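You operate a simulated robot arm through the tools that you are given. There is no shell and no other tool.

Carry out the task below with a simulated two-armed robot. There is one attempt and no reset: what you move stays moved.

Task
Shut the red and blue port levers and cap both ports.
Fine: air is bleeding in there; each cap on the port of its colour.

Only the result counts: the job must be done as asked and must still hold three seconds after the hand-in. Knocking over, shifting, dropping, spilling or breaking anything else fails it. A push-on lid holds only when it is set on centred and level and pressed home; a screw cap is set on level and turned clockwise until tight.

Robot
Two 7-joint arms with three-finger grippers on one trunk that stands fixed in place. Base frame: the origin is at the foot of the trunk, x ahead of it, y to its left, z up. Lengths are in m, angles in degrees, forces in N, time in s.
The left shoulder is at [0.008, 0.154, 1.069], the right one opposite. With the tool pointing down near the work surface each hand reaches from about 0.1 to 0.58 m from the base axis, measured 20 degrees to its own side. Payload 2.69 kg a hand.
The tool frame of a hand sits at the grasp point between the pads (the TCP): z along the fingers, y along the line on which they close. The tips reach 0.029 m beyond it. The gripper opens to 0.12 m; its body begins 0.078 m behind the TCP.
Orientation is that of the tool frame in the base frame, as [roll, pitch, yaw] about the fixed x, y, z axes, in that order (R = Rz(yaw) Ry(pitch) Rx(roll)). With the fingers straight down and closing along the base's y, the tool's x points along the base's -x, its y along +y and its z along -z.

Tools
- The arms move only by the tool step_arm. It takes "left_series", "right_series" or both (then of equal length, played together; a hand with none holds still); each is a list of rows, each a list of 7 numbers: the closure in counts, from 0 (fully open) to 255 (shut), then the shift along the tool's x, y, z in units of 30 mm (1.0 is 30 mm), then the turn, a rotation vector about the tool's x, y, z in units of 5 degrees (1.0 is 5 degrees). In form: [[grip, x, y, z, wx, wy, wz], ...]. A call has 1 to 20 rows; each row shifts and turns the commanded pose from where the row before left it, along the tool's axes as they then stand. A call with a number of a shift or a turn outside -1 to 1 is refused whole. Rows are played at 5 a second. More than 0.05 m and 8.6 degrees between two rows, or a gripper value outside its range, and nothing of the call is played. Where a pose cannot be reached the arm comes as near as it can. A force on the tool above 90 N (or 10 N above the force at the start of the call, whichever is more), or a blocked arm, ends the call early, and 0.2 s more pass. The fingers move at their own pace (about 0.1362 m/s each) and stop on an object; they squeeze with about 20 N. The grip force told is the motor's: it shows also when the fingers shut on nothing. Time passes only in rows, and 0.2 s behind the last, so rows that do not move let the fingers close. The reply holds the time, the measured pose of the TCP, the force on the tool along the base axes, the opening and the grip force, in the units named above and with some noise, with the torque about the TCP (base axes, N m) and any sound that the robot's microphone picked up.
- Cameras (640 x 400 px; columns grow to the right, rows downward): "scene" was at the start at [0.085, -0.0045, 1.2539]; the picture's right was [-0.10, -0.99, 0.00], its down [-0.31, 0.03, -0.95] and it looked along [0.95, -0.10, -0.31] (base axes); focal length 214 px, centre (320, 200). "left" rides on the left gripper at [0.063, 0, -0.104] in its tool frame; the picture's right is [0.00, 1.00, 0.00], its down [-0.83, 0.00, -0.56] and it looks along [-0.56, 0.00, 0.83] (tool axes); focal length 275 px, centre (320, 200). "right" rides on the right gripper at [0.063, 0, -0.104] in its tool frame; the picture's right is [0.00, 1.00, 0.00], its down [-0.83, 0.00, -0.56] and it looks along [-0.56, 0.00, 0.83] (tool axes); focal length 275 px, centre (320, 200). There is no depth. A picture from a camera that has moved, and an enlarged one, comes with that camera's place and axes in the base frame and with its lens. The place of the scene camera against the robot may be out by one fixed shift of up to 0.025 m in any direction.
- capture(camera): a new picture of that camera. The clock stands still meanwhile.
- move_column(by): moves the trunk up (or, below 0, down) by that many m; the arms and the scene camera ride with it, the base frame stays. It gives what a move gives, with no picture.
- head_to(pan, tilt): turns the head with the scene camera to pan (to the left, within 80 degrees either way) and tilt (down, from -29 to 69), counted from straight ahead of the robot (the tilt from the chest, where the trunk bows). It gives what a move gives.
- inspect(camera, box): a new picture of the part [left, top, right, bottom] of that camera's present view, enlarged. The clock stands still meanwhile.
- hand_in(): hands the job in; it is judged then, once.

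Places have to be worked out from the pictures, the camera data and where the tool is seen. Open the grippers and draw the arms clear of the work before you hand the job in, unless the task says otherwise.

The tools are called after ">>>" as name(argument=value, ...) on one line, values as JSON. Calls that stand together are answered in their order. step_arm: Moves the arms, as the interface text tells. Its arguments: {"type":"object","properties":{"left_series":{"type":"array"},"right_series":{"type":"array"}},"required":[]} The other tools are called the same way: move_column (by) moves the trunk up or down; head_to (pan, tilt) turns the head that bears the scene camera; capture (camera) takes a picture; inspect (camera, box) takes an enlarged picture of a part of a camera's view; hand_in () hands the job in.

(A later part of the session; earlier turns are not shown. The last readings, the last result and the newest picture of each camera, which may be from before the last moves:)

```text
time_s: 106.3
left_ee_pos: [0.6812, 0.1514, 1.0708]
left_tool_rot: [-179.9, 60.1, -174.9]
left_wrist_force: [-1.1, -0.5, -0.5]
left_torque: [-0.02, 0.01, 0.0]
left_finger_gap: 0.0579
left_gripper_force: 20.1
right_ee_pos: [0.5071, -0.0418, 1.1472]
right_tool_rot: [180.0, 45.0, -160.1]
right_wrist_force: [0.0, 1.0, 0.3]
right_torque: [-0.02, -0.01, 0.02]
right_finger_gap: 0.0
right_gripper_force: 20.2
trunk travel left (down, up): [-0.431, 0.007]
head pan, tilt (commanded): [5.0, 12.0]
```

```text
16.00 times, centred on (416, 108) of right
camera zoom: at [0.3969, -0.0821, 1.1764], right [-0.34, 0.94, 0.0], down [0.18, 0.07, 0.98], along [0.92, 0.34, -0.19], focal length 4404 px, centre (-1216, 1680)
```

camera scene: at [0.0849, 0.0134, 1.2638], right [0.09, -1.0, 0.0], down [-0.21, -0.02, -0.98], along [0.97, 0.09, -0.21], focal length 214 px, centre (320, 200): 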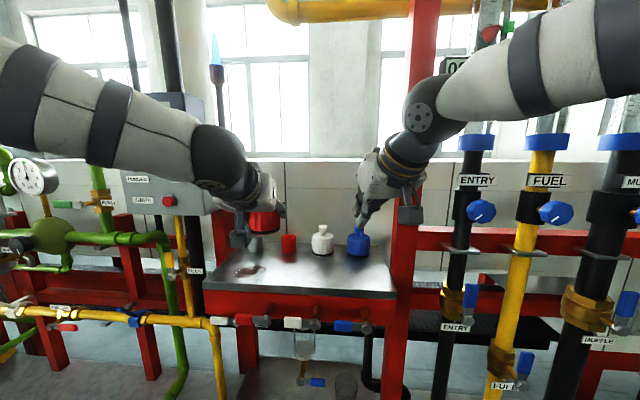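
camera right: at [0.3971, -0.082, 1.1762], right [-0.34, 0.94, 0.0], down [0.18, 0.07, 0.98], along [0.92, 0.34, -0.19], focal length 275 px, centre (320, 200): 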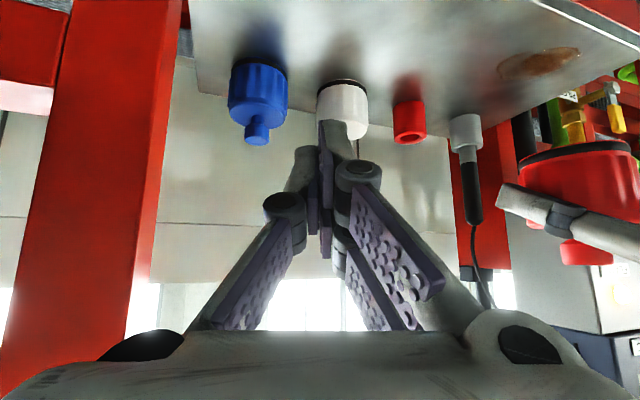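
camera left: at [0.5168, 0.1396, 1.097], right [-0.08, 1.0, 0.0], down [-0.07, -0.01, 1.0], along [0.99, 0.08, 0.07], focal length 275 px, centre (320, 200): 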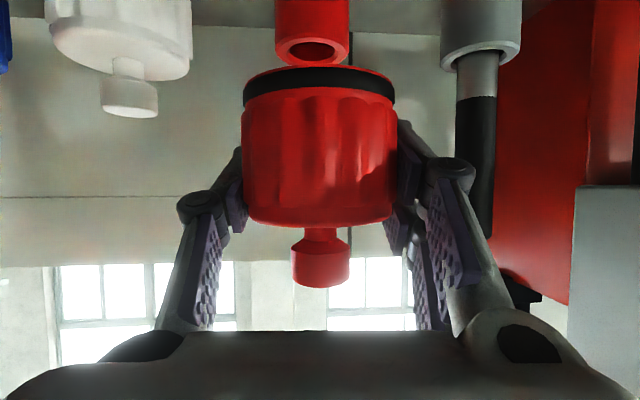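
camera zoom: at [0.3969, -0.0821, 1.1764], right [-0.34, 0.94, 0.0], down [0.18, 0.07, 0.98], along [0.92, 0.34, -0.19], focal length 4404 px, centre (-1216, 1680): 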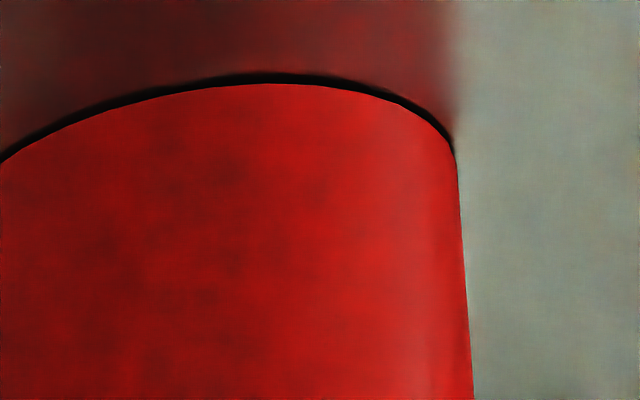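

Combining views, the cap is about 3–5 mm short in x and ≈0.7 mm too far to +y. I correct by +3.5 mm and −0.7 mm and lower 4 mm to sharpen the comparison.

>>> step_arm(left_series=[[255, -0.058, -0.023, 0.101, 0, 0, 0], [255, 0.058, 0, 0.033, 0, 0, 0], [255, 0.058, 0, 0.033, 0, 0, 0], [255, 0, 0, 0, 0, 0, 0]])

>>> inspect(camera="left", box=[240, 20, 400, 120])

>>> inspect(camera="right", box=[380, 85, 450, 155])

>>> inspect(camera="scene", box=[270, 220, 310, 245])

```text
time_s: 107.3
left_ee_pos: [0.6846, 0.1512, 1.0677]
left_tool_rot: [-179.9, 60.0, -174.8]
left_wrist_force: [0.3, -0.4, -1.4]
left_torque: [-0.01, 0.0, -0.02]
left_finger_gap: 0.0581
left_gripper_force: 19.9
right_ee_pos: [0.5083, -0.0422, 1.1466]
right_tool_rot: [-180.0, 45.0, -160.2]
right_wrist_force: [-0.2, 0.1, 0.0]
right_torque: [-0.01, -0.05, -0.04]
right_finger_gap: 0.0
right_gripper_force: 19.8
trunk travel left (down, up): [-0.431, 0.007]
head pan, tilt (commanded): [5.0, 12.0]
```

```text
4.00 times, centred on (320, 70) of left
camera zoom: at [0.5634, 0.1397, 1.0649], right [-0.09, 1.0, 0.0], down [-0.07, -0.01, 1.0], along [0.99, 0.08, 0.07], focal length 1101 px, centre (320, 720)
```

zoom: 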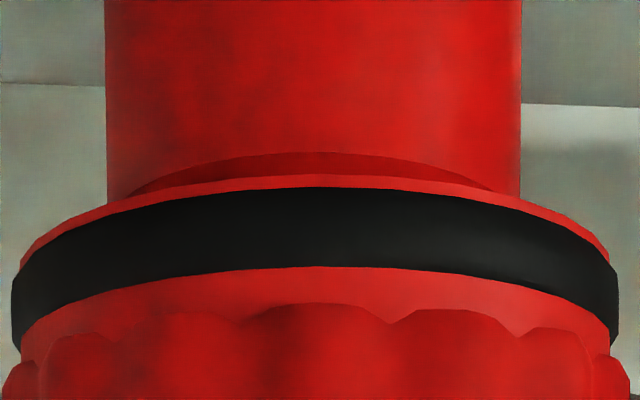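

```text
5.71 times, centred on (415, 120) of right
camera zoom: at [0.3973, -0.0821, 1.1761], right [-0.34, 0.94, 0.0], down [0.18, 0.07, 0.98], along [0.92, 0.34, -0.19], focal length 1573 px, centre (-223, 657)
```

zoom: 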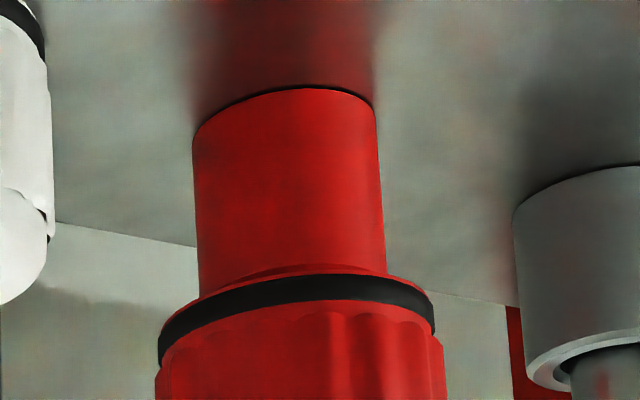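

```text
16.00 times, centred on (290, 232) of scene
camera zoom: at [0.0851, 0.0133, 1.2637], right [0.09, -1.0, 0.0], down [-0.21, -0.02, -0.98], along [0.97, 0.09, -0.21], focal length 3432 px, centre (800, -320)
```

zoom: 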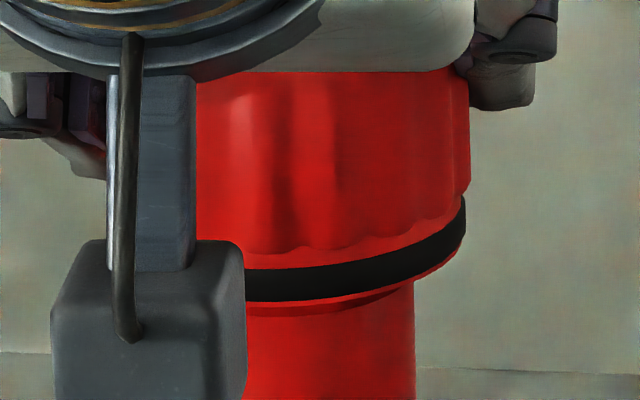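

All three views now agree within about 1–2 mm. I pull back 1 mm and lower in 2 mm steps, watching the force at the rim.

>>> step_arm(left_series=[[255, 0.017, -0.005, -0.029, 0, 0, 0], [255, 0.058, 0, 0.033, 0, 0, 0], [255, 0.058, 0, 0.033, 0, 0, 0], [255, 0.058, 0, 0.033, 0, 0, 0], [255, 0, 0, 0, 0, 0, 0]])

```text
time_s: 108.5
left_ee_pos: [0.6841, 0.1517, 1.0611]
left_tool_rot: [-180.0, 60.1, -174.9]
left_wrist_force: [-0.4, 0.6, -1.0]
left_torque: [-0.01, 0.0, 0.0]
left_finger_gap: 0.0581
left_gripper_force: 20.8
right_ee_pos: [0.5067, -0.0403, 1.1491]
right_tool_rot: [180.0, 45.0, -160.1]
right_wrist_force: [-0.2, -0.6, 0.0]
right_torque: [0.02, 0.01, 0.01]
right_finger_gap: 0.0001
right_gripper_force: 19.8
trunk travel left (down, up): [-0.431, 0.007]
head pan, tilt (commanded): [5.0, 12.0]
```

No contact at 1.061. I lower another 6 mm.

>>> step_arm(left_series=[[255, 0.058, 0, 0.033, 0, 0, 0], [255, 0.058, 0, 0.033, 0, 0, 0], [255, 0.058, 0, 0.033, 0, 0, 0], [255, 0, 0, 0, 0, 0, 0]])

>>> inspect(camera="left", box=[240, 20, 400, 120])

>>> inspect(camera="right", box=[380, 85, 450, 155])

>>> inspect(camera="scene", box=[270, 222, 310, 247])

```text
time_s: 109.5
left_ee_pos: [0.686, 0.152, 1.0567]
left_tool_rot: [-180.0, 60.0, -175.0]
left_wrist_force: [0.2, 1.0, -1.3]
left_torque: [0.0, 0.04, 0.01]
left_finger_gap: 0.0583
left_gripper_force: 20.1
right_ee_pos: [0.5085, -0.0419, 1.1473]
right_tool_rot: [180.0, 44.9, -160.2]
right_wrist_force: [-0.5, 0.2, -0.2]
right_torque: [0.01, -0.03, 0.02]
right_finger_gap: 0.0001
right_gripper_force: 19.9
trunk travel left (down, up): [-0.431, 0.007]
head pan, tilt (commanded): [5.0, 12.0]
```

```text
4.00 times, centred on (320, 70) of left
camera zoom: at [0.5637, 0.1401, 1.0539], right [-0.08, 1.0, 0.0], down [-0.07, -0.01, 1.0], along [0.99, 0.08, 0.07], focal length 1101 px, centre (320, 720)
```

zoom: 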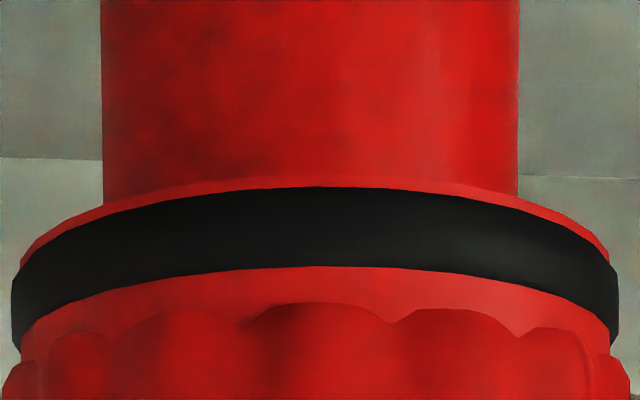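

```text
5.71 times, centred on (415, 120) of right
camera zoom: at [0.3973, -0.0821, 1.1761], right [-0.34, 0.94, 0.0], down [0.18, 0.07, 0.98], along [0.92, 0.34, -0.19], focal length 1573 px, centre (-223, 657)
```

zoom: 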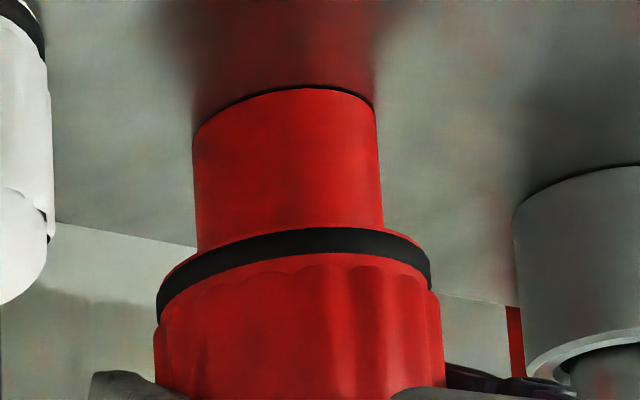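

```text
16.00 times, centred on (290, 234) of scene
camera zoom: at [0.0851, 0.0133, 1.2637], right [0.09, -1.0, 0.0], down [-0.21, -0.02, -0.98], along [0.97, 0.09, -0.21], focal length 3432 px, centre (800, -352)
```

zoom: 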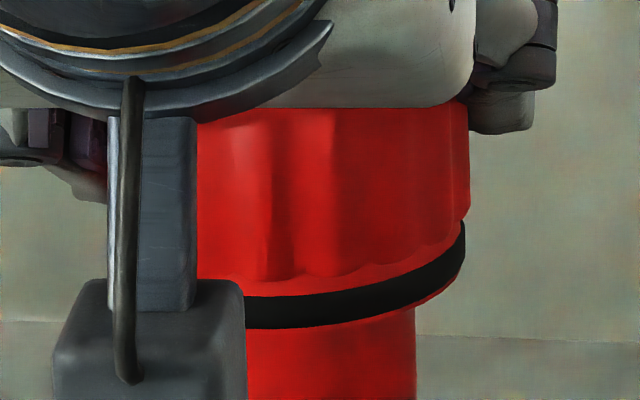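

The cap is entering over the port with no force. The views suggest it is ≈1.7 mm too far forward; I correct that and lower 10 mm more.

>>> step_arm(left_series=[[255, 0.028, -0.01, -0.049, 0, 0, 0], [255, 0.058, 0, 0.033, 0, 0, 0], [255, 0.058, 0, 0.033, 0, 0, 0], [255, 0.058, 0, 0.033, 0, 0, 0], [255, 0.058, 0, 0.033, 0, 0, 0], [255, 0.058, 0, 0.033, 0, 0, 0], [255, 0, 0, 0, 0, 0, 0]])

>>> inspect(camera="left", box=[240, 20, 400, 120])

>>> inspect(camera="right", box=[380, 85, 450, 155])

```text
time_s: 111.1
left_ee_pos: [0.6837, 0.1503, 1.0466]
left_tool_rot: [-179.9, 60.0, -175.0]
left_wrist_force: [0.3, 0.0, -1.1]
left_torque: [-0.01, 0.03, 0.01]
left_finger_gap: 0.0582
left_gripper_force: 19.4
right_ee_pos: [0.5077, -0.0408, 1.1477]
right_tool_rot: [180.0, 45.1, -160.2]
right_wrist_force: [-0.3, 0.2, -0.1]
right_torque: [0.0, 0.04, -0.01]
right_finger_gap: 0.0
right_gripper_force: 19.3
trunk travel left (down, up): [-0.431, 0.007]
head pan, tilt (commanded): [5.0, 12.0]
```

```text
4.00 times, centred on (320, 70) of left
camera zoom: at [0.5622, 0.1395, 1.0441], right [-0.09, 1.0, 0.0], down [-0.07, -0.01, 1.0], along [0.99, 0.09, 0.07], focal length 1101 px, centre (320, 720)
```

zoom: 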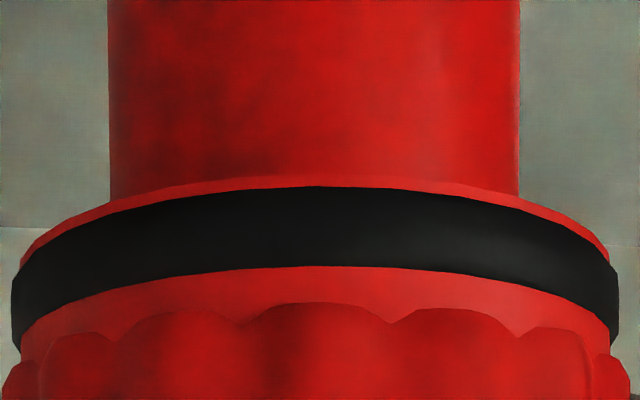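

```text
5.71 times, centred on (415, 120) of right
camera zoom: at [0.3973, -0.0821, 1.1761], right [-0.34, 0.94, 0.0], down [0.18, 0.07, 0.98], along [0.92, 0.34, -0.19], focal length 1573 px, centre (-223, 657)
```

zoom: 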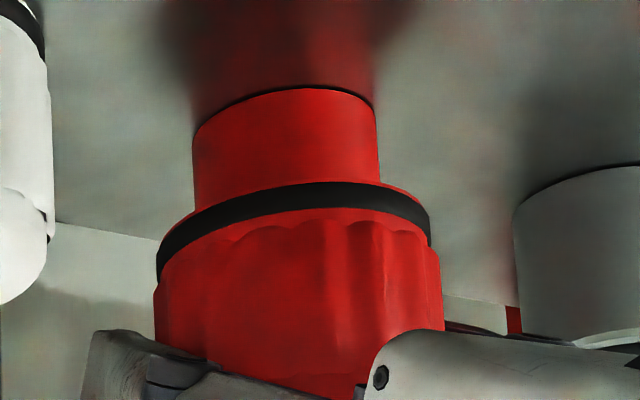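

Perfectly aligned now (wrist 313.5 vs 314.5 px, side view equal). I continue down 14 mm.

>>> step_arm(left_series=[[255, 0.058, 0, 0.033, 0, 0, 0], [255, 0.058, 0, 0.033, 0, 0, 0], [255, 0.058, 0, 0.033, 0, 0, 0], [255, 0.058, 0, 0.033, 0, 0, 0], [255, 0.058, 0, 0.033, 0, 0, 0], [255, 0.058, 0, 0.033, 0, 0, 0], [255, 0.058, 0, 0.033, 0, 0, 0], [255, 0, 0, 0, 0, 0, 0]])

>>> inspect(camera="left", box=[240, 20, 400, 120])

>>> inspect(camera="right", box=[380, 85, 450, 155])

```text
time_s: 112.9
left_ee_pos: [0.6832, 0.1491, 1.0328]
left_tool_rot: [-180.0, 60.0, -174.8]
left_wrist_force: [-0.2, 0.0, -0.6]
left_torque: [-0.01, 0.01, 0.02]
left_finger_gap: 0.0582
left_gripper_force: 20.7
right_ee_pos: [0.5082, -0.0415, 1.1474]
right_tool_rot: [180.0, 45.0, -160.1]
right_wrist_force: [0.3, -0.4, -0.3]
right_torque: [-0.02, 0.0, -0.01]
right_finger_gap: 0.0001
right_gripper_force: 20.2
trunk travel left (down, up): [-0.431, 0.007]
head pan, tilt (commanded): [5.0, 12.0]
```

```text
4.00 times, centred on (320, 70) of left
camera zoom: at [0.5614, 0.1391, 1.0308], right [-0.09, 1.0, 0.0], down [-0.07, -0.01, 1.0], along [0.99, 0.08, 0.07], focal length 1101 px, centre (320, 720)
```

zoom: 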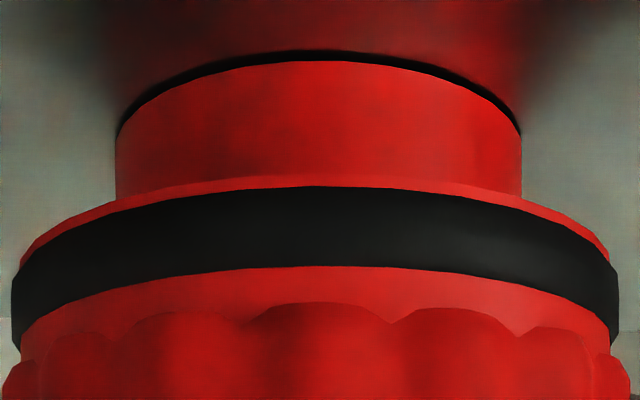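

```text
5.71 times, centred on (415, 120) of right
camera zoom: at [0.3973, -0.0821, 1.1761], right [-0.34, 0.94, 0.0], down [0.18, 0.07, 0.98], along [0.92, 0.34, -0.19], focal length 1573 px, centre (-223, 657)
```

zoom: 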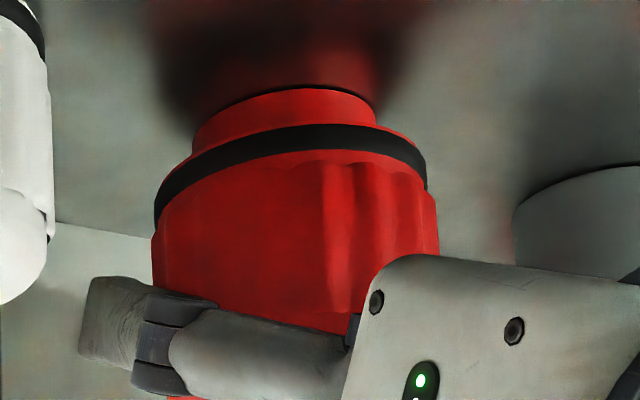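

Still aligned within 0.5 mm. I lower 12 mm more, near the shelf level.

>>> step_arm(left_series=[[255, 0.058, 0.01, 0.033, 0, 0, 0], [255, 0.058, 0, 0.033, 0, 0, 0], [255, 0.058, 0, 0.033, 0, 0, 0], [255, 0.058, 0, 0.033, 0, 0, 0], [255, 0.058, 0, 0.033, 0, 0, 0], [255, 0.058, 0, 0.033, 0, 0, 0], [255, 0, 0, 0, 0, 0, 0]])

>>> inspect(camera="right", box=[380, 70, 450, 140])

```text
time_s: 114.5
left_ee_pos: [0.6833, 0.1498, 1.0202]
left_tool_rot: [-179.9, 60.1, -174.9]
left_wrist_force: [0.7, 0.2, -1.4]
left_torque: [0.0, 0.01, -0.01]
left_finger_gap: 0.0581
left_gripper_force: 20.5
right_ee_pos: [0.5081, -0.0419, 1.1486]
right_tool_rot: [180.0, 44.9, -160.1]
right_wrist_force: [0.1, -0.3, -0.3]
right_torque: [-0.01, 0.02, 0.01]
right_finger_gap: 0.0
right_gripper_force: 19.7
trunk travel left (down, up): [-0.431, 0.007]
head pan, tilt (commanded): [5.0, 12.0]
```

```text
5.71 times, centred on (415, 105) of right
camera zoom: at [0.3973, -0.0821, 1.1761], right [-0.34, 0.94, 0.0], down [0.18, 0.07, 0.98], along [0.92, 0.34, -0.19], focal length 1573 px, centre (-223, 743)
```

zoom: 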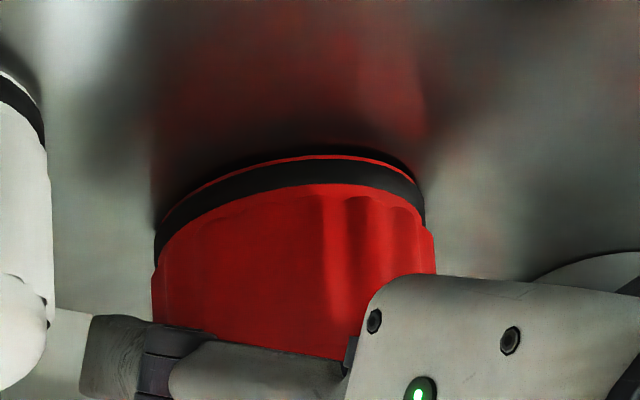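

About 2–3 mm above the shelf. I lower the last millimetres until the contact shows, then press.

>>> step_arm(left_series=[[255, 0.058, 0, 0.033, 0, 0, 0], [255, 0.058, 0, 0.033, 0, 0, 0], [255, 0, 0, 0, 0, 0, 0]])

```text
time_s: 115.3
left_ee_pos: [0.6827, 0.1512, 1.0192]
left_tool_rot: [-179.9, 60.3, -174.9]
left_wrist_force: [2.4, -0.8, 8.2]
left_torque: [0.22, -0.04, -0.06]
left_finger_gap: 0.0581
left_gripper_force: 19.8
right_ee_pos: [0.5066, -0.0414, 1.1486]
right_tool_rot: [-179.9, 45.1, -160.0]
right_wrist_force: [0.4, -0.1, -0.2]
right_torque: [0.0, 0.01, -0.02]
right_finger_gap: 0.0
right_gripper_force: 20.3
trunk travel left (down, up): [-0.431, 0.007]
head pan, tilt (commanded): [5.0, 12.0]
```

Contact: 8 N at z≈1.019. I press 4 mm further in the grip and look.

>>> step_arm(left_series=[[255, 0.058, 0, 0.033, 0, 0, 0], [255, 0.058, 0, 0.033, 0, 0, 0], [255, 0, 0, 0, 0, 0, 0]])

>>> inspect(camera="right", box=[380, 70, 450, 140])

>>> inspect(camera="left", box=[220, 40, 420, 300])

```text
time_s: 116.1
left_ee_pos: [0.6846, 0.1502, 1.0149]
left_tool_rot: [-179.8, 60.1, -175.1]
left_wrist_force: [1.3, -3.1, 14.1]
left_torque: [0.22, 0.02, 0.01]
left_finger_gap: 0.0583
left_gripper_force: 20.4
right_ee_pos: [0.5075, -0.0429, 1.1482]
right_tool_rot: [-179.9, 45.1, -160.2]
right_wrist_force: [-0.1, -0.3, -0.1]
right_torque: [0.03, -0.03, 0.0]
right_finger_gap: 0.0004
right_gripper_force: 19.9
trunk travel left (down, up): [-0.431, 0.007]
head pan, tilt (commanded): [5.0, 12.0]
```

```text
5.71 times, centred on (415, 105) of right
camera zoom: at [0.3959, -0.0828, 1.1767], right [-0.34, 0.94, 0.0], down [0.18, 0.07, 0.98], along [0.92, 0.34, -0.19], focal length 1573 px, centre (-223, 743)
```

zoom: 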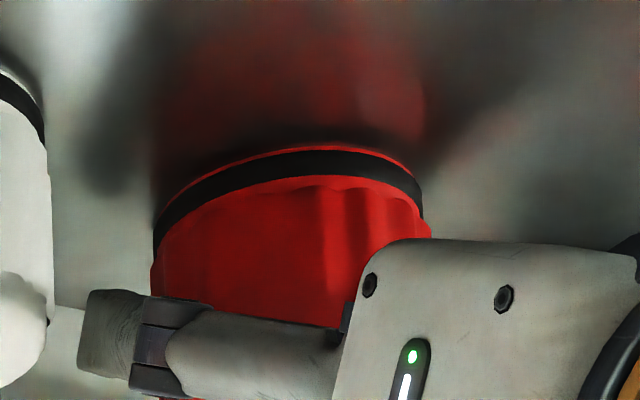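

```text
1.54 times, centred on (320, 170) of left
camera zoom: at [0.5614, 0.1396, 1.0121], right [-0.08, 1.0, 0.0], down [-0.07, -0.01, 1.0], along [0.99, 0.08, 0.07], focal length 424 px, centre (320, 246)
```

zoom: 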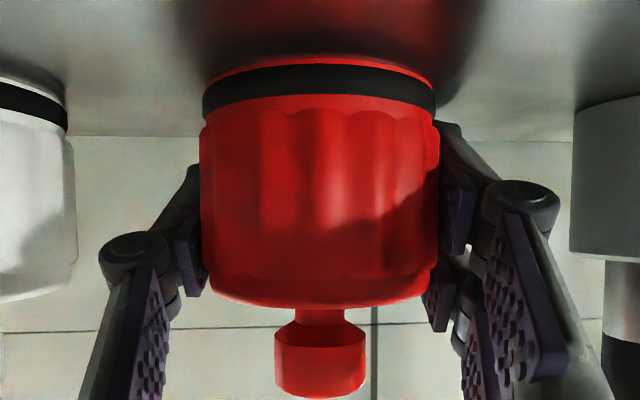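

The cap is down on the shelf level (the hand slipped slightly on it at 14 N). I relax the push by 2.7 mm, open to 75 mm and withdraw along the tool axis.

>>> step_arm(left_series=[[255, -0.078, 0, -0.045, 0, 0, 0], [255, 0, 0, 0, 0, 0, 0], [96, 0, 0, 0, 0, 0, 0], [96, 0, 0, 0, 0, 0, 0]])

>>> inspect(camera="left", box=[220, 40, 420, 300])

```text
time_s: 117.1
left_ee_pos: [0.6851, 0.152, 1.0136]
left_tool_rot: [-179.9, 59.9, -174.9]
left_wrist_force: [0.1, -0.5, -0.3]
left_torque: [0.0, -0.02, 0.02]
left_finger_gap: 0.0748
left_gripper_force: 0.0
right_ee_pos: [0.5087, -0.0418, 1.1464]
right_tool_rot: [179.9, 45.1, -160.1]
right_wrist_force: [1.1, 1.0, -0.1]
right_torque: [-0.05, -0.03, 0.0]
right_finger_gap: 0.0
right_gripper_force: 19.8
trunk travel left (down, up): [-0.431, 0.007]
head pan, tilt (commanded): [5.0, 12.0]
```

```text
1.54 times, centred on (320, 170) of left
camera zoom: at [0.5621, 0.1409, 1.0123], right [-0.09, 1.0, 0.0], down [-0.06, -0.01, 1.0], along [0.99, 0.09, 0.06], focal length 424 px, centre (320, 246)
```

zoom: 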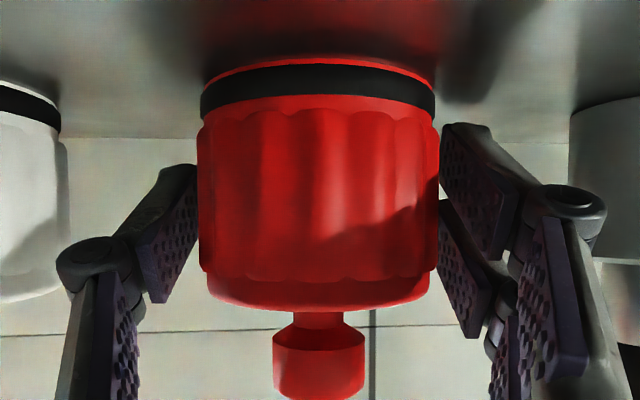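

Free of the cap on both sides. I withdraw straight back along the tool axis.

>>> step_arm(left_series=[[96, -0.05, 0, -0.3, 0, 0, 0], [96, 0, 0, -0.6, 0, 0, 0], [96, 0, 0, -0.667, 0, 0, 0], [96, 0, 0, -0.667, 0, 0, 0], [96, 0, 0, -0.667, 0, 0, 0], [96, 0, 0, 0, 0, 0, 0]])

>>> inspect(camera="right", box=[300, 60, 480, 180])

>>> capture(camera="left")

```text
time_s: 118.5
left_ee_pos: [0.6077, 0.1435, 1.0583]
left_tool_rot: [-179.9, 59.9, -175.0]
left_wrist_force: [0.6, 0.1, 0.1]
left_torque: [0.01, 0.01, -0.01]
left_finger_gap: 0.0746
left_gripper_force: 0.0
right_ee_pos: [0.5082, -0.0419, 1.1465]
right_tool_rot: [-179.9, 44.9, -160.1]
right_wrist_force: [-0.3, 0.2, -0.8]
right_torque: [-0.01, 0.0, 0.0]
right_finger_gap: 0.0
right_gripper_force: 19.8
trunk travel left (down, up): [-0.431, 0.007]
head pan, tilt (commanded): [5.0, 12.0]
```

```text
3.33 times, centred on (390, 120) of right
camera zoom: at [0.3976, -0.0821, 1.1758], right [-0.34, 0.94, 0.0], down [0.18, 0.07, 0.98], along [0.92, 0.34, -0.2], focal length 918 px, centre (87, 467)
```

zoom: 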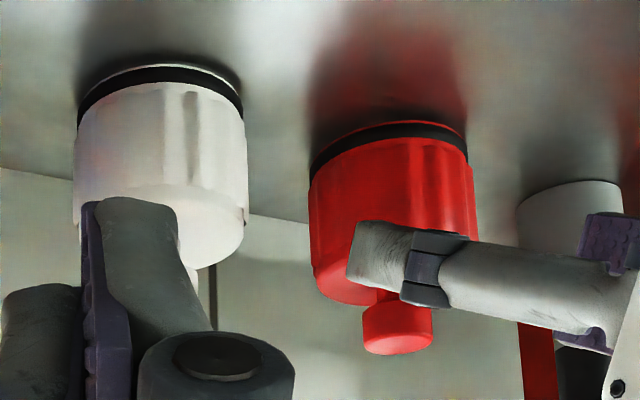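

```text
taken
camera left: at [0.4869, 0.1327, 1.0563], right [-0.09, 1.0, 0.0], down [-0.07, -0.01, 1.0], along [0.99, 0.08, 0.07], focal length 275 px, centre (320, 200)
```

left: 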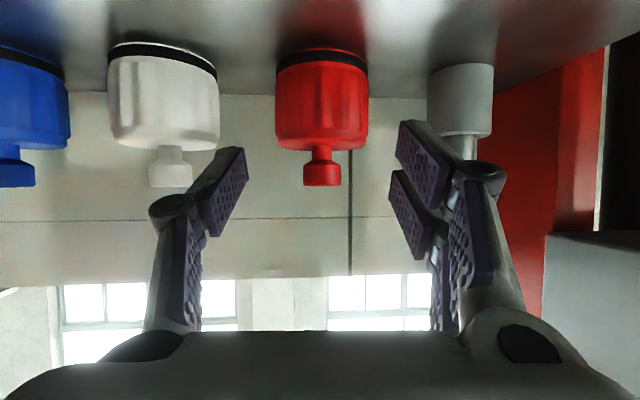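

The red cap is on its port, level. Now the same firm press from above: raise the left hand, close the fist, tilt to 85°.

>>> step_arm(left_series=[[96, -0.674, 0, -0.389, 0, 0, 0], [96, -0.674, 0, -0.389, 0, 0, 0], [255, -0.674, 0, -0.389, 0, 0, 0], [255, 0, 0, 0, 0, -1, 0], [255, 0, 0, 0, 0, -1, 0], [255, 0, 0, 0, 0, -1, 0], [255, 0, 0, 0, 0, -1, 0], [255, 0, 0, 0, 0, -1, 0], [255, 0, 0, 0, 0, 0, 0]])

>>> capture(camera="left")

>>> inspect(camera="right", box=[300, 60, 480, 180])

```text
time_s: 120.5
left_ee_pos: [0.6086, 0.1449, 1.1308]
left_tool_rot: [-179.7, 85.1, -174.7]
left_wrist_force: [-0.5, -0.4, 0.1]
left_torque: [-0.01, 0.01, 0.01]
left_finger_gap: 0.0002
left_gripper_force: 19.9
right_ee_pos: [0.508, -0.0409, 1.1476]
right_tool_rot: [-179.9, 44.9, -160.1]
right_wrist_force: [0.6, -0.2, -0.3]
right_torque: [-0.02, 0.0, -0.02]
right_finger_gap: 0.0
right_gripper_force: 20.3
trunk travel left (down, up): [-0.431, 0.007]
head pan, tilt (commanded): [5.0, 12.0]
```

```text
taken
camera left: at [0.4993, 0.1351, 1.0766], right [-0.09, 1.0, 0.0], down [-0.48, -0.05, 0.88], along [0.87, 0.07, 0.48], focal length 275 px, centre (320, 200)
```

left: 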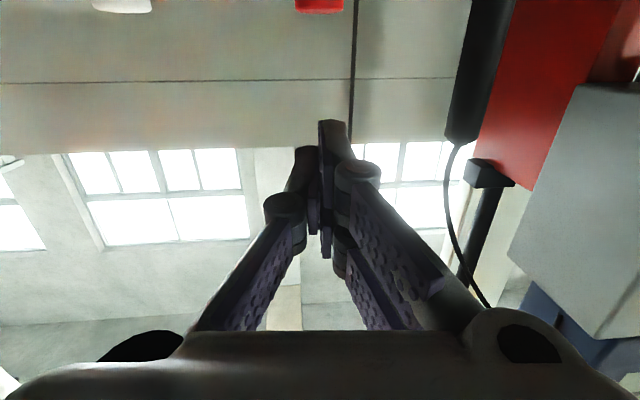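

```text
3.33 times, centred on (390, 120) of right
camera zoom: at [0.3971, -0.0821, 1.1762], right [-0.34, 0.94, 0.0], down [0.18, 0.07, 0.98], along [0.92, 0.34, -0.19], focal length 918 px, centre (87, 467)
```

zoom: 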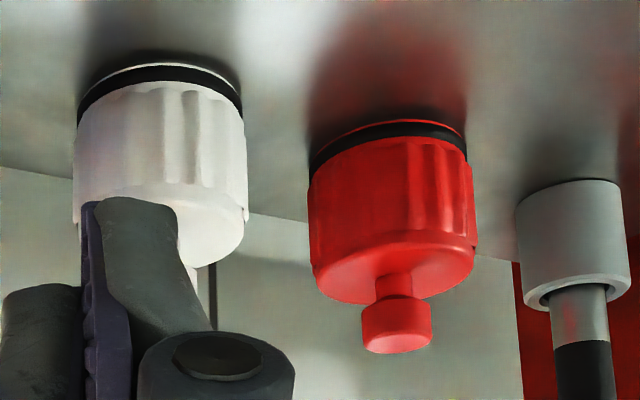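

The red cap sits well. I bring the fist over its knob.

>>> step_arm(left_series=[[255, 0.231, -0.061, 0.669, 0, 0, 0], [255, 0.231, -0.061, 0.669, 0, 0, 0], [255, 0.231, -0.061, 0.669, 0, 0, 0], [255, 0, 0, 0, 0, 0, 0]])

>>> capture(camera="left")

>>> inspect(camera="right", box=[340, 60, 520, 180])

```text
time_s: 121.5
left_ee_pos: [0.6668, 0.1453, 1.1052]
left_tool_rot: [-179.2, 85.0, -174.1]
left_wrist_force: [0.0, -0.1, -0.9]
left_torque: [-0.01, 0.03, 0.02]
left_finger_gap: 0.0002
left_gripper_force: 20.1
right_ee_pos: [0.5083, -0.0403, 1.1486]
right_tool_rot: [-179.9, 45.0, -160.1]
right_wrist_force: [-0.3, 0.0, -0.9]
right_torque: [0.04, -0.01, -0.02]
right_finger_gap: 0.0001
right_gripper_force: 20.0
trunk travel left (down, up): [-0.431, 0.007]
head pan, tilt (commanded): [5.0, 12.0]
```

```text
taken
camera left: at [0.5583, 0.1352, 1.0516], right [-0.09, 1.0, 0.0], down [-0.48, -0.04, 0.88], along [0.87, 0.07, 0.48], focal length 275 px, centre (320, 200)
```

left: 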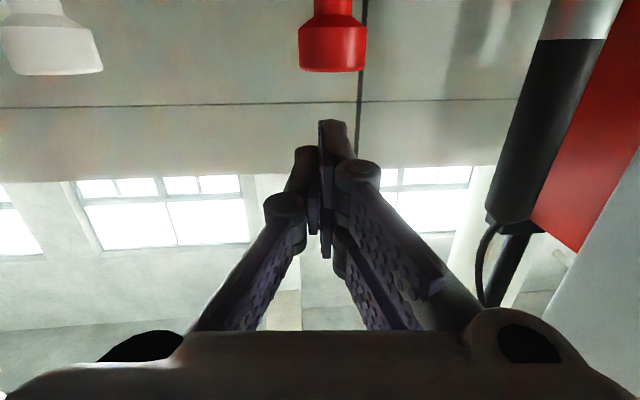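

```text
3.33 times, centred on (430, 120) of right
camera zoom: at [0.3968, -0.0821, 1.1764], right [-0.34, 0.94, 0.0], down [0.18, 0.07, 0.98], along [0.92, 0.34, -0.19], focal length 918 px, centre (-47, 467)
```

zoom: 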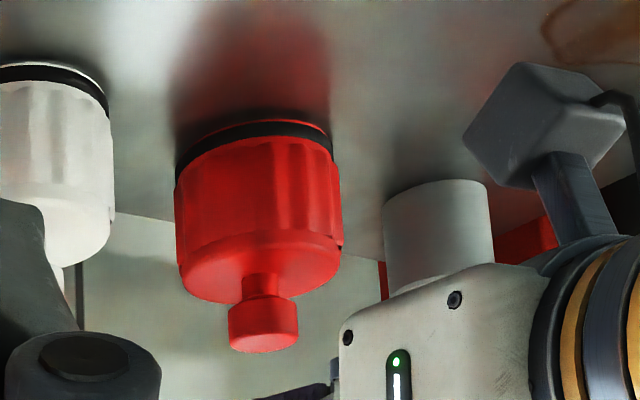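

The knob is under the lower finger (≈2 mm offset). I lower to just above it and then press in small steps.

>>> step_arm(left_series=[[255, 0.133, 0, 0.012, 0, 0, 0], [255, 0.133, 0, 0.012, 0, 0, 0], [255, 0.133, 0, 0.012, 0, 0, 0], [255, 0.133, 0, 0.012, 0, 0, 0], [255, 0, 0, 0, 0, 0, 0]])

>>> capture(camera="left")

```text
time_s: 122.7
left_ee_pos: [0.6678, 0.1452, 1.0877]
left_tool_rot: [-179.5, 85.1, -174.5]
left_wrist_force: [0.8, 0.0, -0.5]
left_torque: [0.02, 0.03, -0.01]
left_finger_gap: 0.0
left_gripper_force: 19.7
right_ee_pos: [0.5083, -0.042, 1.1479]
right_tool_rot: [180.0, 45.0, -160.1]
right_wrist_force: [-0.1, -0.4, -0.4]
right_torque: [-0.02, -0.01, 0.0]
right_finger_gap: 0.0
right_gripper_force: 20.6
trunk travel left (down, up): [-0.431, 0.007]
head pan, tilt (commanded): [5.0, 12.0]
```

```text
taken
camera left: at [0.5588, 0.1347, 1.0346], right [-0.09, 1.0, 0.0], down [-0.48, -0.05, 0.88], along [0.87, 0.07, 0.48], focal length 275 px, centre (320, 200)
```

left: 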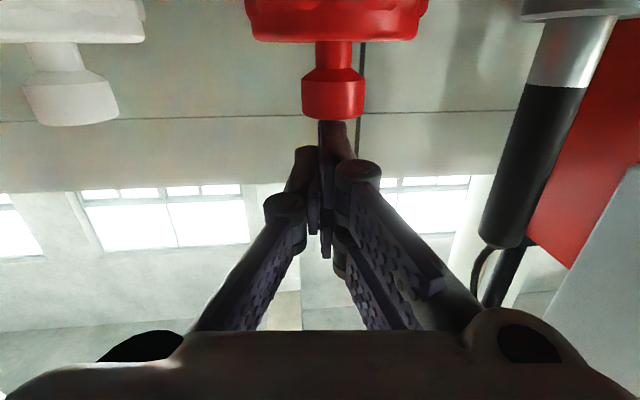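

Just above the knob. I press down in 2 mm steps.

>>> step_arm(left_series=[[255, 0.067, 0, 0.006, 0, 0, 0], [255, 0.067, 0, 0.006, 0, 0, 0], [255, 0.067, 0, 0.006, 0, 0, 0], [255, 0.067, 0, 0.006, 0, 0, 0], [255, 0, 0, 0, 0, 0, 0]])

```text
time_s: 123.9
left_ee_pos: [0.6677, 0.1444, 1.0826]
left_tool_rot: [-179.4, 85.4, -174.4]
left_wrist_force: [2.1, -0.6, 7.5]
left_torque: [-0.01, -0.22, -0.07]
left_finger_gap: 0.0
left_gripper_force: 20.2
right_ee_pos: [0.5069, -0.0406, 1.148]
right_tool_rot: [180.0, 45.1, -160.1]
right_wrist_force: [0.9, 0.4, 0.5]
right_torque: [-0.01, -0.01, 0.02]
right_finger_gap: 0.0
right_gripper_force: 20.3
trunk travel left (down, up): [-0.431, 0.007]
head pan, tilt (commanded): [5.0, 12.0]
```

Contact begins (7.5 N). I continue pressing towards about 50 N.

>>> step_arm(left_series=[[255, 0.067, 0, 0.006, 0, 0, 0], [255, 0.067, 0, 0.006, 0, 0, 0], [255, 0.067, 0, 0.006, 0, 0, 0], [255, 0.067, 0, 0.006, 0, 0, 0], [255, 0.067, 0, 0.006, 0, 0, 0], [255, 0, 0, 0, 0, 0, 0]])

>>> inspect(camera="right", box=[340, 60, 520, 180])

```text
time_s: 125.3
left_ee_pos: [0.6666, 0.1437, 1.0816]
left_tool_rot: [-177.6, 86.5, -172.7]
left_wrist_force: [8.0, 1.4, 38.2]
left_torque: [0.24, -1.03, 0.0]
left_finger_gap: 0.0
left_gripper_force: 19.7
right_ee_pos: [0.505, -0.0419, 1.1487]
right_tool_rot: [-179.8, 45.3, -160.0]
right_wrist_force: [-0.2, 0.0, -0.6]
right_torque: [0.01, -0.02, -0.01]
right_finger_gap: 0.0
right_gripper_force: 20.0
trunk travel left (down, up): [-0.431, 0.007]
head pan, tilt (commanded): [5.0, 12.0]
```

```text
3.33 times, centred on (430, 120) of right
camera zoom: at [0.3944, -0.0826, 1.1779], right [-0.34, 0.94, 0.0], down [0.18, 0.07, 0.98], along [0.92, 0.34, -0.19], focal length 918 px, centre (-47, 467)
```

zoom: 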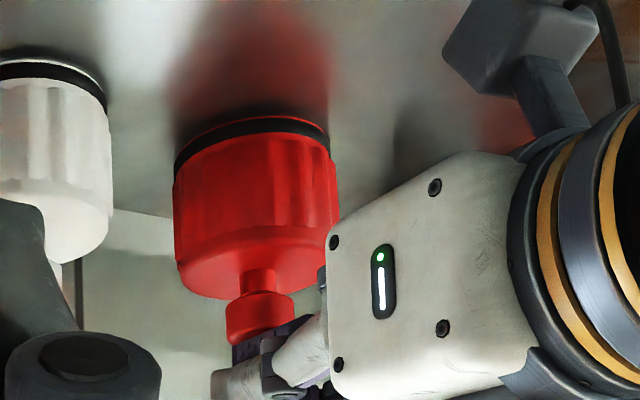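

38 N and firm. A little more to match the blue one, then lift off.

>>> step_arm(left_series=[[255, 0.067, 0, 0.006, 0, 0, 0], [255, 0.067, 0, 0.006, 0, 0, 0], [255, 0.067, 0, 0.006, 0, 0, 0], [255, 0, 0, 0, 0, 0, 0], [255, -0.2, 0, -0.017, 0, 0, 0], [255, -0.2, 0, -0.017, 0, 0, 0], [255, -0.2, 0, -0.017, 0, 0, 0], [255, -0.33, 0, -0.029, 0, 0, 0], [255, -0.66, 0, -0.058, 0, 0, 0], [255, -0.66, 0, -0.058, 0, 0, 0], [255, 0, 0, 0, 0, 0, 0]])

>>> inspect(camera="right", box=[300, 60, 480, 180])

```text
time_s: 127.7
left_ee_pos: [0.6693, 0.1437, 1.1308]
left_tool_rot: [-179.4, 84.9, -174.5]
left_wrist_force: [-0.2, -0.4, 1.2]
left_torque: [0.01, -0.02, -0.01]
left_finger_gap: 0.0
left_gripper_force: 19.7
right_ee_pos: [0.5085, -0.0414, 1.1464]
right_tool_rot: [180.0, 45.0, -160.1]
right_wrist_force: [0.4, 0.7, 0.5]
right_torque: [-0.01, -0.01, 0.0]
right_finger_gap: 0.0
right_gripper_force: 19.5
trunk travel left (down, up): [-0.431, 0.007]
head pan, tilt (commanded): [5.0, 12.0]
```

```text
3.33 times, centred on (390, 120) of right
camera zoom: at [0.3976, -0.082, 1.1757], right [-0.34, 0.94, 0.0], down [0.18, 0.07, 0.98], along [0.92, 0.34, -0.2], focal length 918 px, centre (87, 467)
```

zoom: 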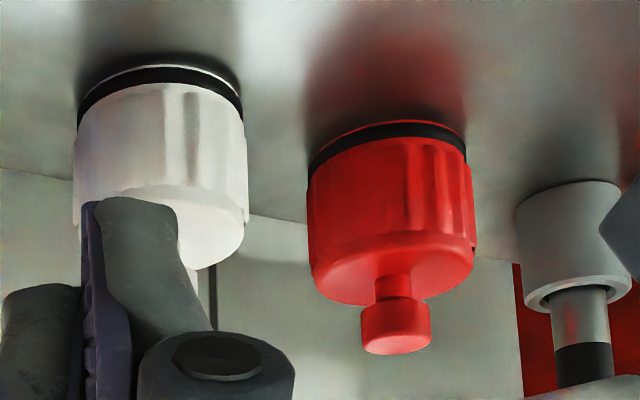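

Both caps look home. Before trusting that they hold, I want a gentle check that the red one is retained: I back off, return to the 60° gripping attitude and re-approach it.

>>> step_arm(left_series=[[255, 0, 0, -0.67, 0, 0, 0], [255, 0, 0, -0.67, 0, 0, 0], [255, 0, 0, -0.67, 0, 0, 0], [96, 0, 0, 0, 0, 1, 0], [96, 0, 0, 0, 0, 1, 0], [96, 0, 0, 0, 0, 1, 0], [96, 0, 0, 0, 0, 1, 0], [96, 0, 0, 0, 0, 1, 0], [96, 0, 0, 0, 0, 0, 0]])

>>> capture(camera="left")

>>> capture(camera="scene")

```text
time_s: 129.7
left_ee_pos: [0.607, 0.1385, 1.1371]
left_tool_rot: [-180.0, 60.0, -175.1]
left_wrist_force: [-0.4, 0.3, 0.2]
left_torque: [0.01, 0.02, 0.03]
left_finger_gap: 0.0746
left_gripper_force: 0.0
right_ee_pos: [0.5082, -0.0423, 1.1473]
right_tool_rot: [180.0, 45.0, -160.2]
right_wrist_force: [-0.1, -0.1, -0.5]
right_torque: [-0.01, -0.01, -0.02]
right_finger_gap: 0.0
right_gripper_force: 19.8
trunk travel left (down, up): [-0.431, 0.007]
head pan, tilt (commanded): [5.0, 12.0]
```

```text
taken
camera left: at [0.4859, 0.1276, 1.1352], right [-0.09, 1.0, 0.0], down [-0.07, -0.01, 1.0], along [0.99, 0.08, 0.07], focal length 275 px, centre (320, 200)
```

left: 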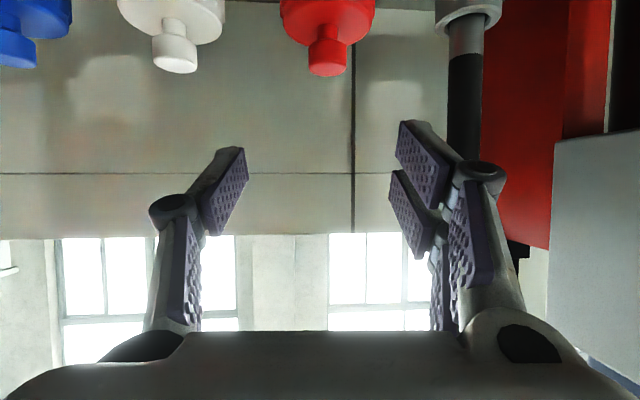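

```text
taken
camera scene: at [0.0849, 0.0133, 1.2638], right [0.09, -1.0, 0.0], down [-0.21, -0.02, -0.98], along [0.97, 0.09, -0.21], focal length 214 px, centre (320, 200)
```

scene: 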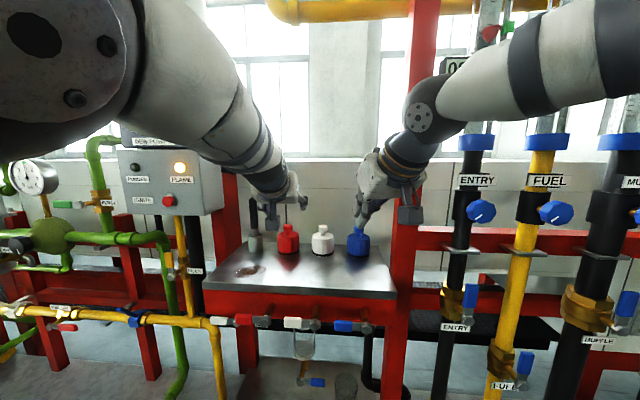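

All three caps stand in a row. I go down to the pre-grasp and check the centring before closing in on the red cap.

>>> step_arm(left_series=[[96, 0.741, 0.066, 0.461, 0, 0, 0], [96, 0.741, 0.066, 0.461, 0, 0, 0], [96, 0.741, 0.066, 0.461, 0, 0, 0], [96, 0, 0, 0, 0, 0, 0]])

>>> capture(camera="left")

```text
time_s: 130.7
left_ee_pos: [0.6107, 0.146, 1.0592]
left_tool_rot: [-179.9, 60.1, -174.9]
left_wrist_force: [-0.4, 0.5, 0.7]
left_torque: [0.0, -0.01, -0.04]
left_finger_gap: 0.0749
left_gripper_force: 0.1
right_ee_pos: [0.5086, -0.0419, 1.1481]
right_tool_rot: [-180.0, 45.0, -160.1]
right_wrist_force: [0.8, 0.3, -0.2]
right_torque: [0.01, 0.03, 0.04]
right_finger_gap: 0.0
right_gripper_force: 19.8
trunk travel left (down, up): [-0.431, 0.007]
head pan, tilt (commanded): [5.0, 12.0]
```

```text
taken
camera left: at [0.4894, 0.134, 1.0571], right [-0.09, 1.0, 0.0], down [-0.07, -0.01, 1.0], along [0.99, 0.08, 0.07], focal length 275 px, centre (320, 200)
```

left: 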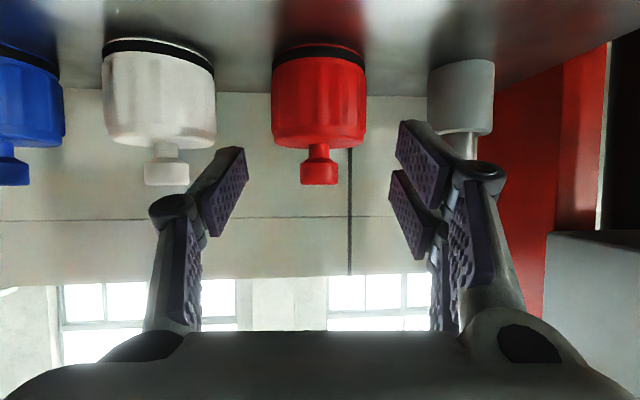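

Centred (u≈319). I advance 82 mm along the tool axis around the cap.

>>> step_arm(left_series=[[96, 0, 0, 0.683, 0, 0, 0], [96, 0, 0, 0.683, 0, 0, 0], [96, 0, 0, 0.683, 0, 0, 0], [96, 0, 0, 0.683, 0, 0, 0], [96, 0, 0, 0, 0, 0, 0]])

>>> inspect(camera="left", box=[220, 40, 420, 300])

```text
time_s: 131.9
left_ee_pos: [0.6821, 0.152, 1.0174]
left_tool_rot: [-179.9, 60.3, -175.0]
left_wrist_force: [-0.1, 1.0, -0.8]
left_torque: [0.0, -0.02, -0.02]
left_finger_gap: 0.075
left_gripper_force: 0.0
right_ee_pos: [0.5082, -0.0415, 1.149]
right_tool_rot: [180.0, 45.0, -160.1]
right_wrist_force: [0.3, -0.5, 1.1]
right_torque: [-0.01, 0.01, -0.02]
right_finger_gap: 0.0003
right_gripper_force: 19.8
trunk travel left (down, up): [-0.431, 0.007]
head pan, tilt (commanded): [5.0, 12.0]
```

```text
1.54 times, centred on (320, 170) of left
camera zoom: at [0.5601, 0.1413, 1.0149], right [-0.09, 1.0, 0.0], down [-0.07, -0.01, 1.0], along [0.99, 0.09, 0.07], focal length 424 px, centre (320, 246)
```

zoom: 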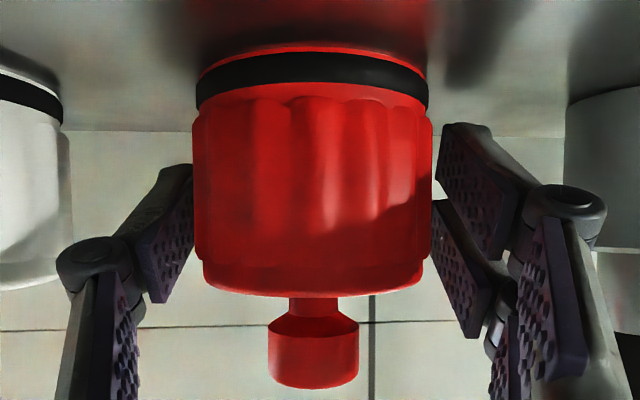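

The cap is 1.9 mm to the −y side of the grip centre; I centre the hand, close, and try a gentle 3 mm lift while reading the force.

>>> step_arm(left_series=[[96, 0, -0.06, 0, 0, 0, 0], [255, 0, 0, 0, 0, 0, 0], [255, 0, 0, 0, 0, 0, 0], [255, 0, 0, 0, 0, 0, 0]])

>>> step_arm(left_series=[[255, -0.043, 0, -0.025, 0, 0, 0], [255, -0.043, 0, -0.025, 0, 0, 0], [255, 0, 0, 0, 0, 0, 0]])

>>> inspect(camera="right", box=[380, 70, 450, 140])

```text
time_s: 132.9
left_ee_pos: [0.6816, 0.1497, 1.0182]
left_tool_rot: [-179.9, 60.1, -174.9]
left_wrist_force: [0.9, 0.2, 1.2]
left_torque: [0.03, 0.0, 0.02]
left_finger_gap: 0.0582
left_gripper_force: 19.9
right_ee_pos: [0.5082, -0.0409, 1.1479]
right_tool_rot: [-180.0, 45.0, -160.2]
right_wrist_force: [-0.8, -0.3, -0.1]
right_torque: [-0.01, -0.02, -0.01]
right_finger_gap: 0.0002
right_gripper_force: 20.0
trunk travel left (down, up): [-0.431, 0.007]
head pan, tilt (commanded): [5.0, 12.0]
```

```text
time_s: 133.7
left_ee_pos: [0.6807, 0.1494, 1.0199]
left_tool_rot: [-179.9, 60.1, -174.9]
left_wrist_force: [-0.7, 0.1, -0.4]
left_torque: [0.0, 0.03, 0.01]
left_finger_gap: 0.0582
left_gripper_force: 20.0
right_ee_pos: [0.5081, -0.0417, 1.1471]
right_tool_rot: [-180.0, 45.0, -160.1]
right_wrist_force: [0.1, 0.2, 0.4]
right_torque: [-0.06, -0.01, 0.0]
right_finger_gap: 0.0
right_gripper_force: 19.8
trunk travel left (down, up): [-0.431, 0.007]
head pan, tilt (commanded): [5.0, 12.0]
```

```text
5.71 times, centred on (415, 105) of right
camera zoom: at [0.3973, -0.0821, 1.176], right [-0.34, 0.94, 0.0], down [0.18, 0.07, 0.98], along [0.92, 0.34, -0.19], focal length 1573 px, centre (-223, 743)
```

zoom: 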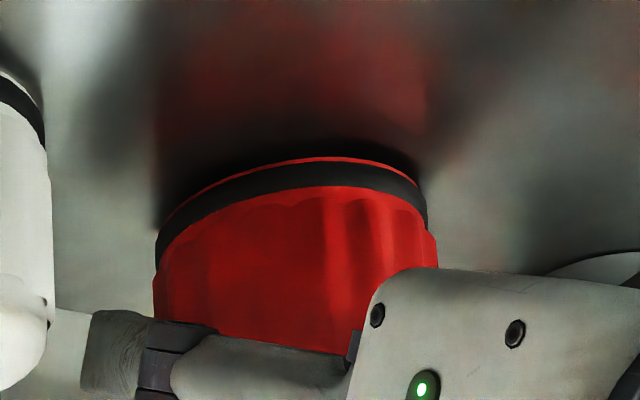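

Important finding: the cap came up with the hand without any resistance, so it is not retained yet – the fluted body suggests a screw cap. I lower it back onto its seat with a light press and try a clockwise turn (seen from above) about the cap axis, watching torque and reach.

>>> step_arm(left_series=[[255, 0.058, 0, 0.033, 0, 0, 0], [255, 0.058, 0, 0.033, 0, 0, 0], [255, 0, 0, 0, 0, 0, 0]])

>>> step_arm(left_series=[[255, 0, -0.015, 0, 0.866, 0, 0.5], [255, 0, -0.015, 0, 0.866, 0, 0.5], [255, 0, 0, 0, 0, 0, 0]])

>>> inspect(camera="left", box=[220, 40, 420, 300])

```text
time_s: 134.5
left_ee_pos: [0.6798, 0.1504, 1.0169]
left_tool_rot: [-180.0, 60.2, -174.8]
left_wrist_force: [1.6, 1.0, 2.6]
left_torque: [0.07, 0.05, 0.02]
left_finger_gap: 0.0582
left_gripper_force: 20.6
right_ee_pos: [0.5079, -0.0415, 1.1481]
right_tool_rot: [-180.0, 45.0, -160.1]
right_wrist_force: [-0.4, -0.1, -0.5]
right_torque: [0.0, 0.0, 0.05]
right_finger_gap: 0.0
right_gripper_force: 19.7
trunk travel left (down, up): [-0.431, 0.007]
head pan, tilt (commanded): [5.0, 12.0]
```

```text
time_s: 135.3
left_ee_pos: [0.6816, 0.1497, 1.0178]
left_tool_rot: [179.8, 60.2, 175.0]
left_wrist_force: [4.6, 3.1, 6.8]
left_torque: [0.3, 0.05, -0.04]
left_finger_gap: 0.0582
left_gripper_force: 20.2
right_ee_pos: [0.5081, -0.0411, 1.1473]
right_tool_rot: [-179.9, 45.0, -160.1]
right_wrist_force: [-0.1, 1.2, 0.1]
right_torque: [0.0, -0.02, -0.01]
right_finger_gap: 0.0
right_gripper_force: 19.7
trunk travel left (down, up): [-0.431, 0.007]
head pan, tilt (commanded): [5.0, 12.0]
```

```text
1.54 times, centred on (320, 170) of left
camera zoom: at [0.5593, 0.1598, 1.0151], right [0.09, 1.0, 0.0], down [-0.07, 0.0, 1.0], along [0.99, -0.09, 0.07], focal length 424 px, centre (320, 246)
```

zoom: 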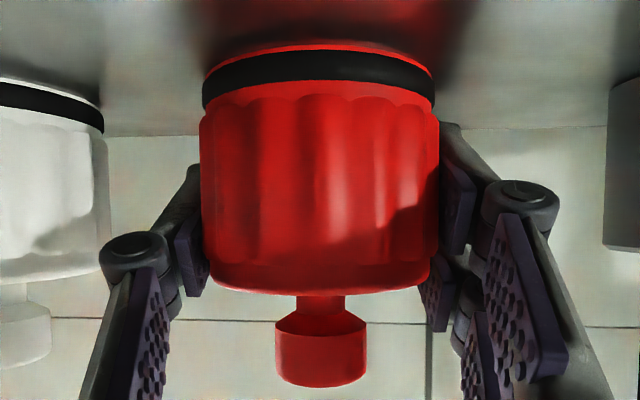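

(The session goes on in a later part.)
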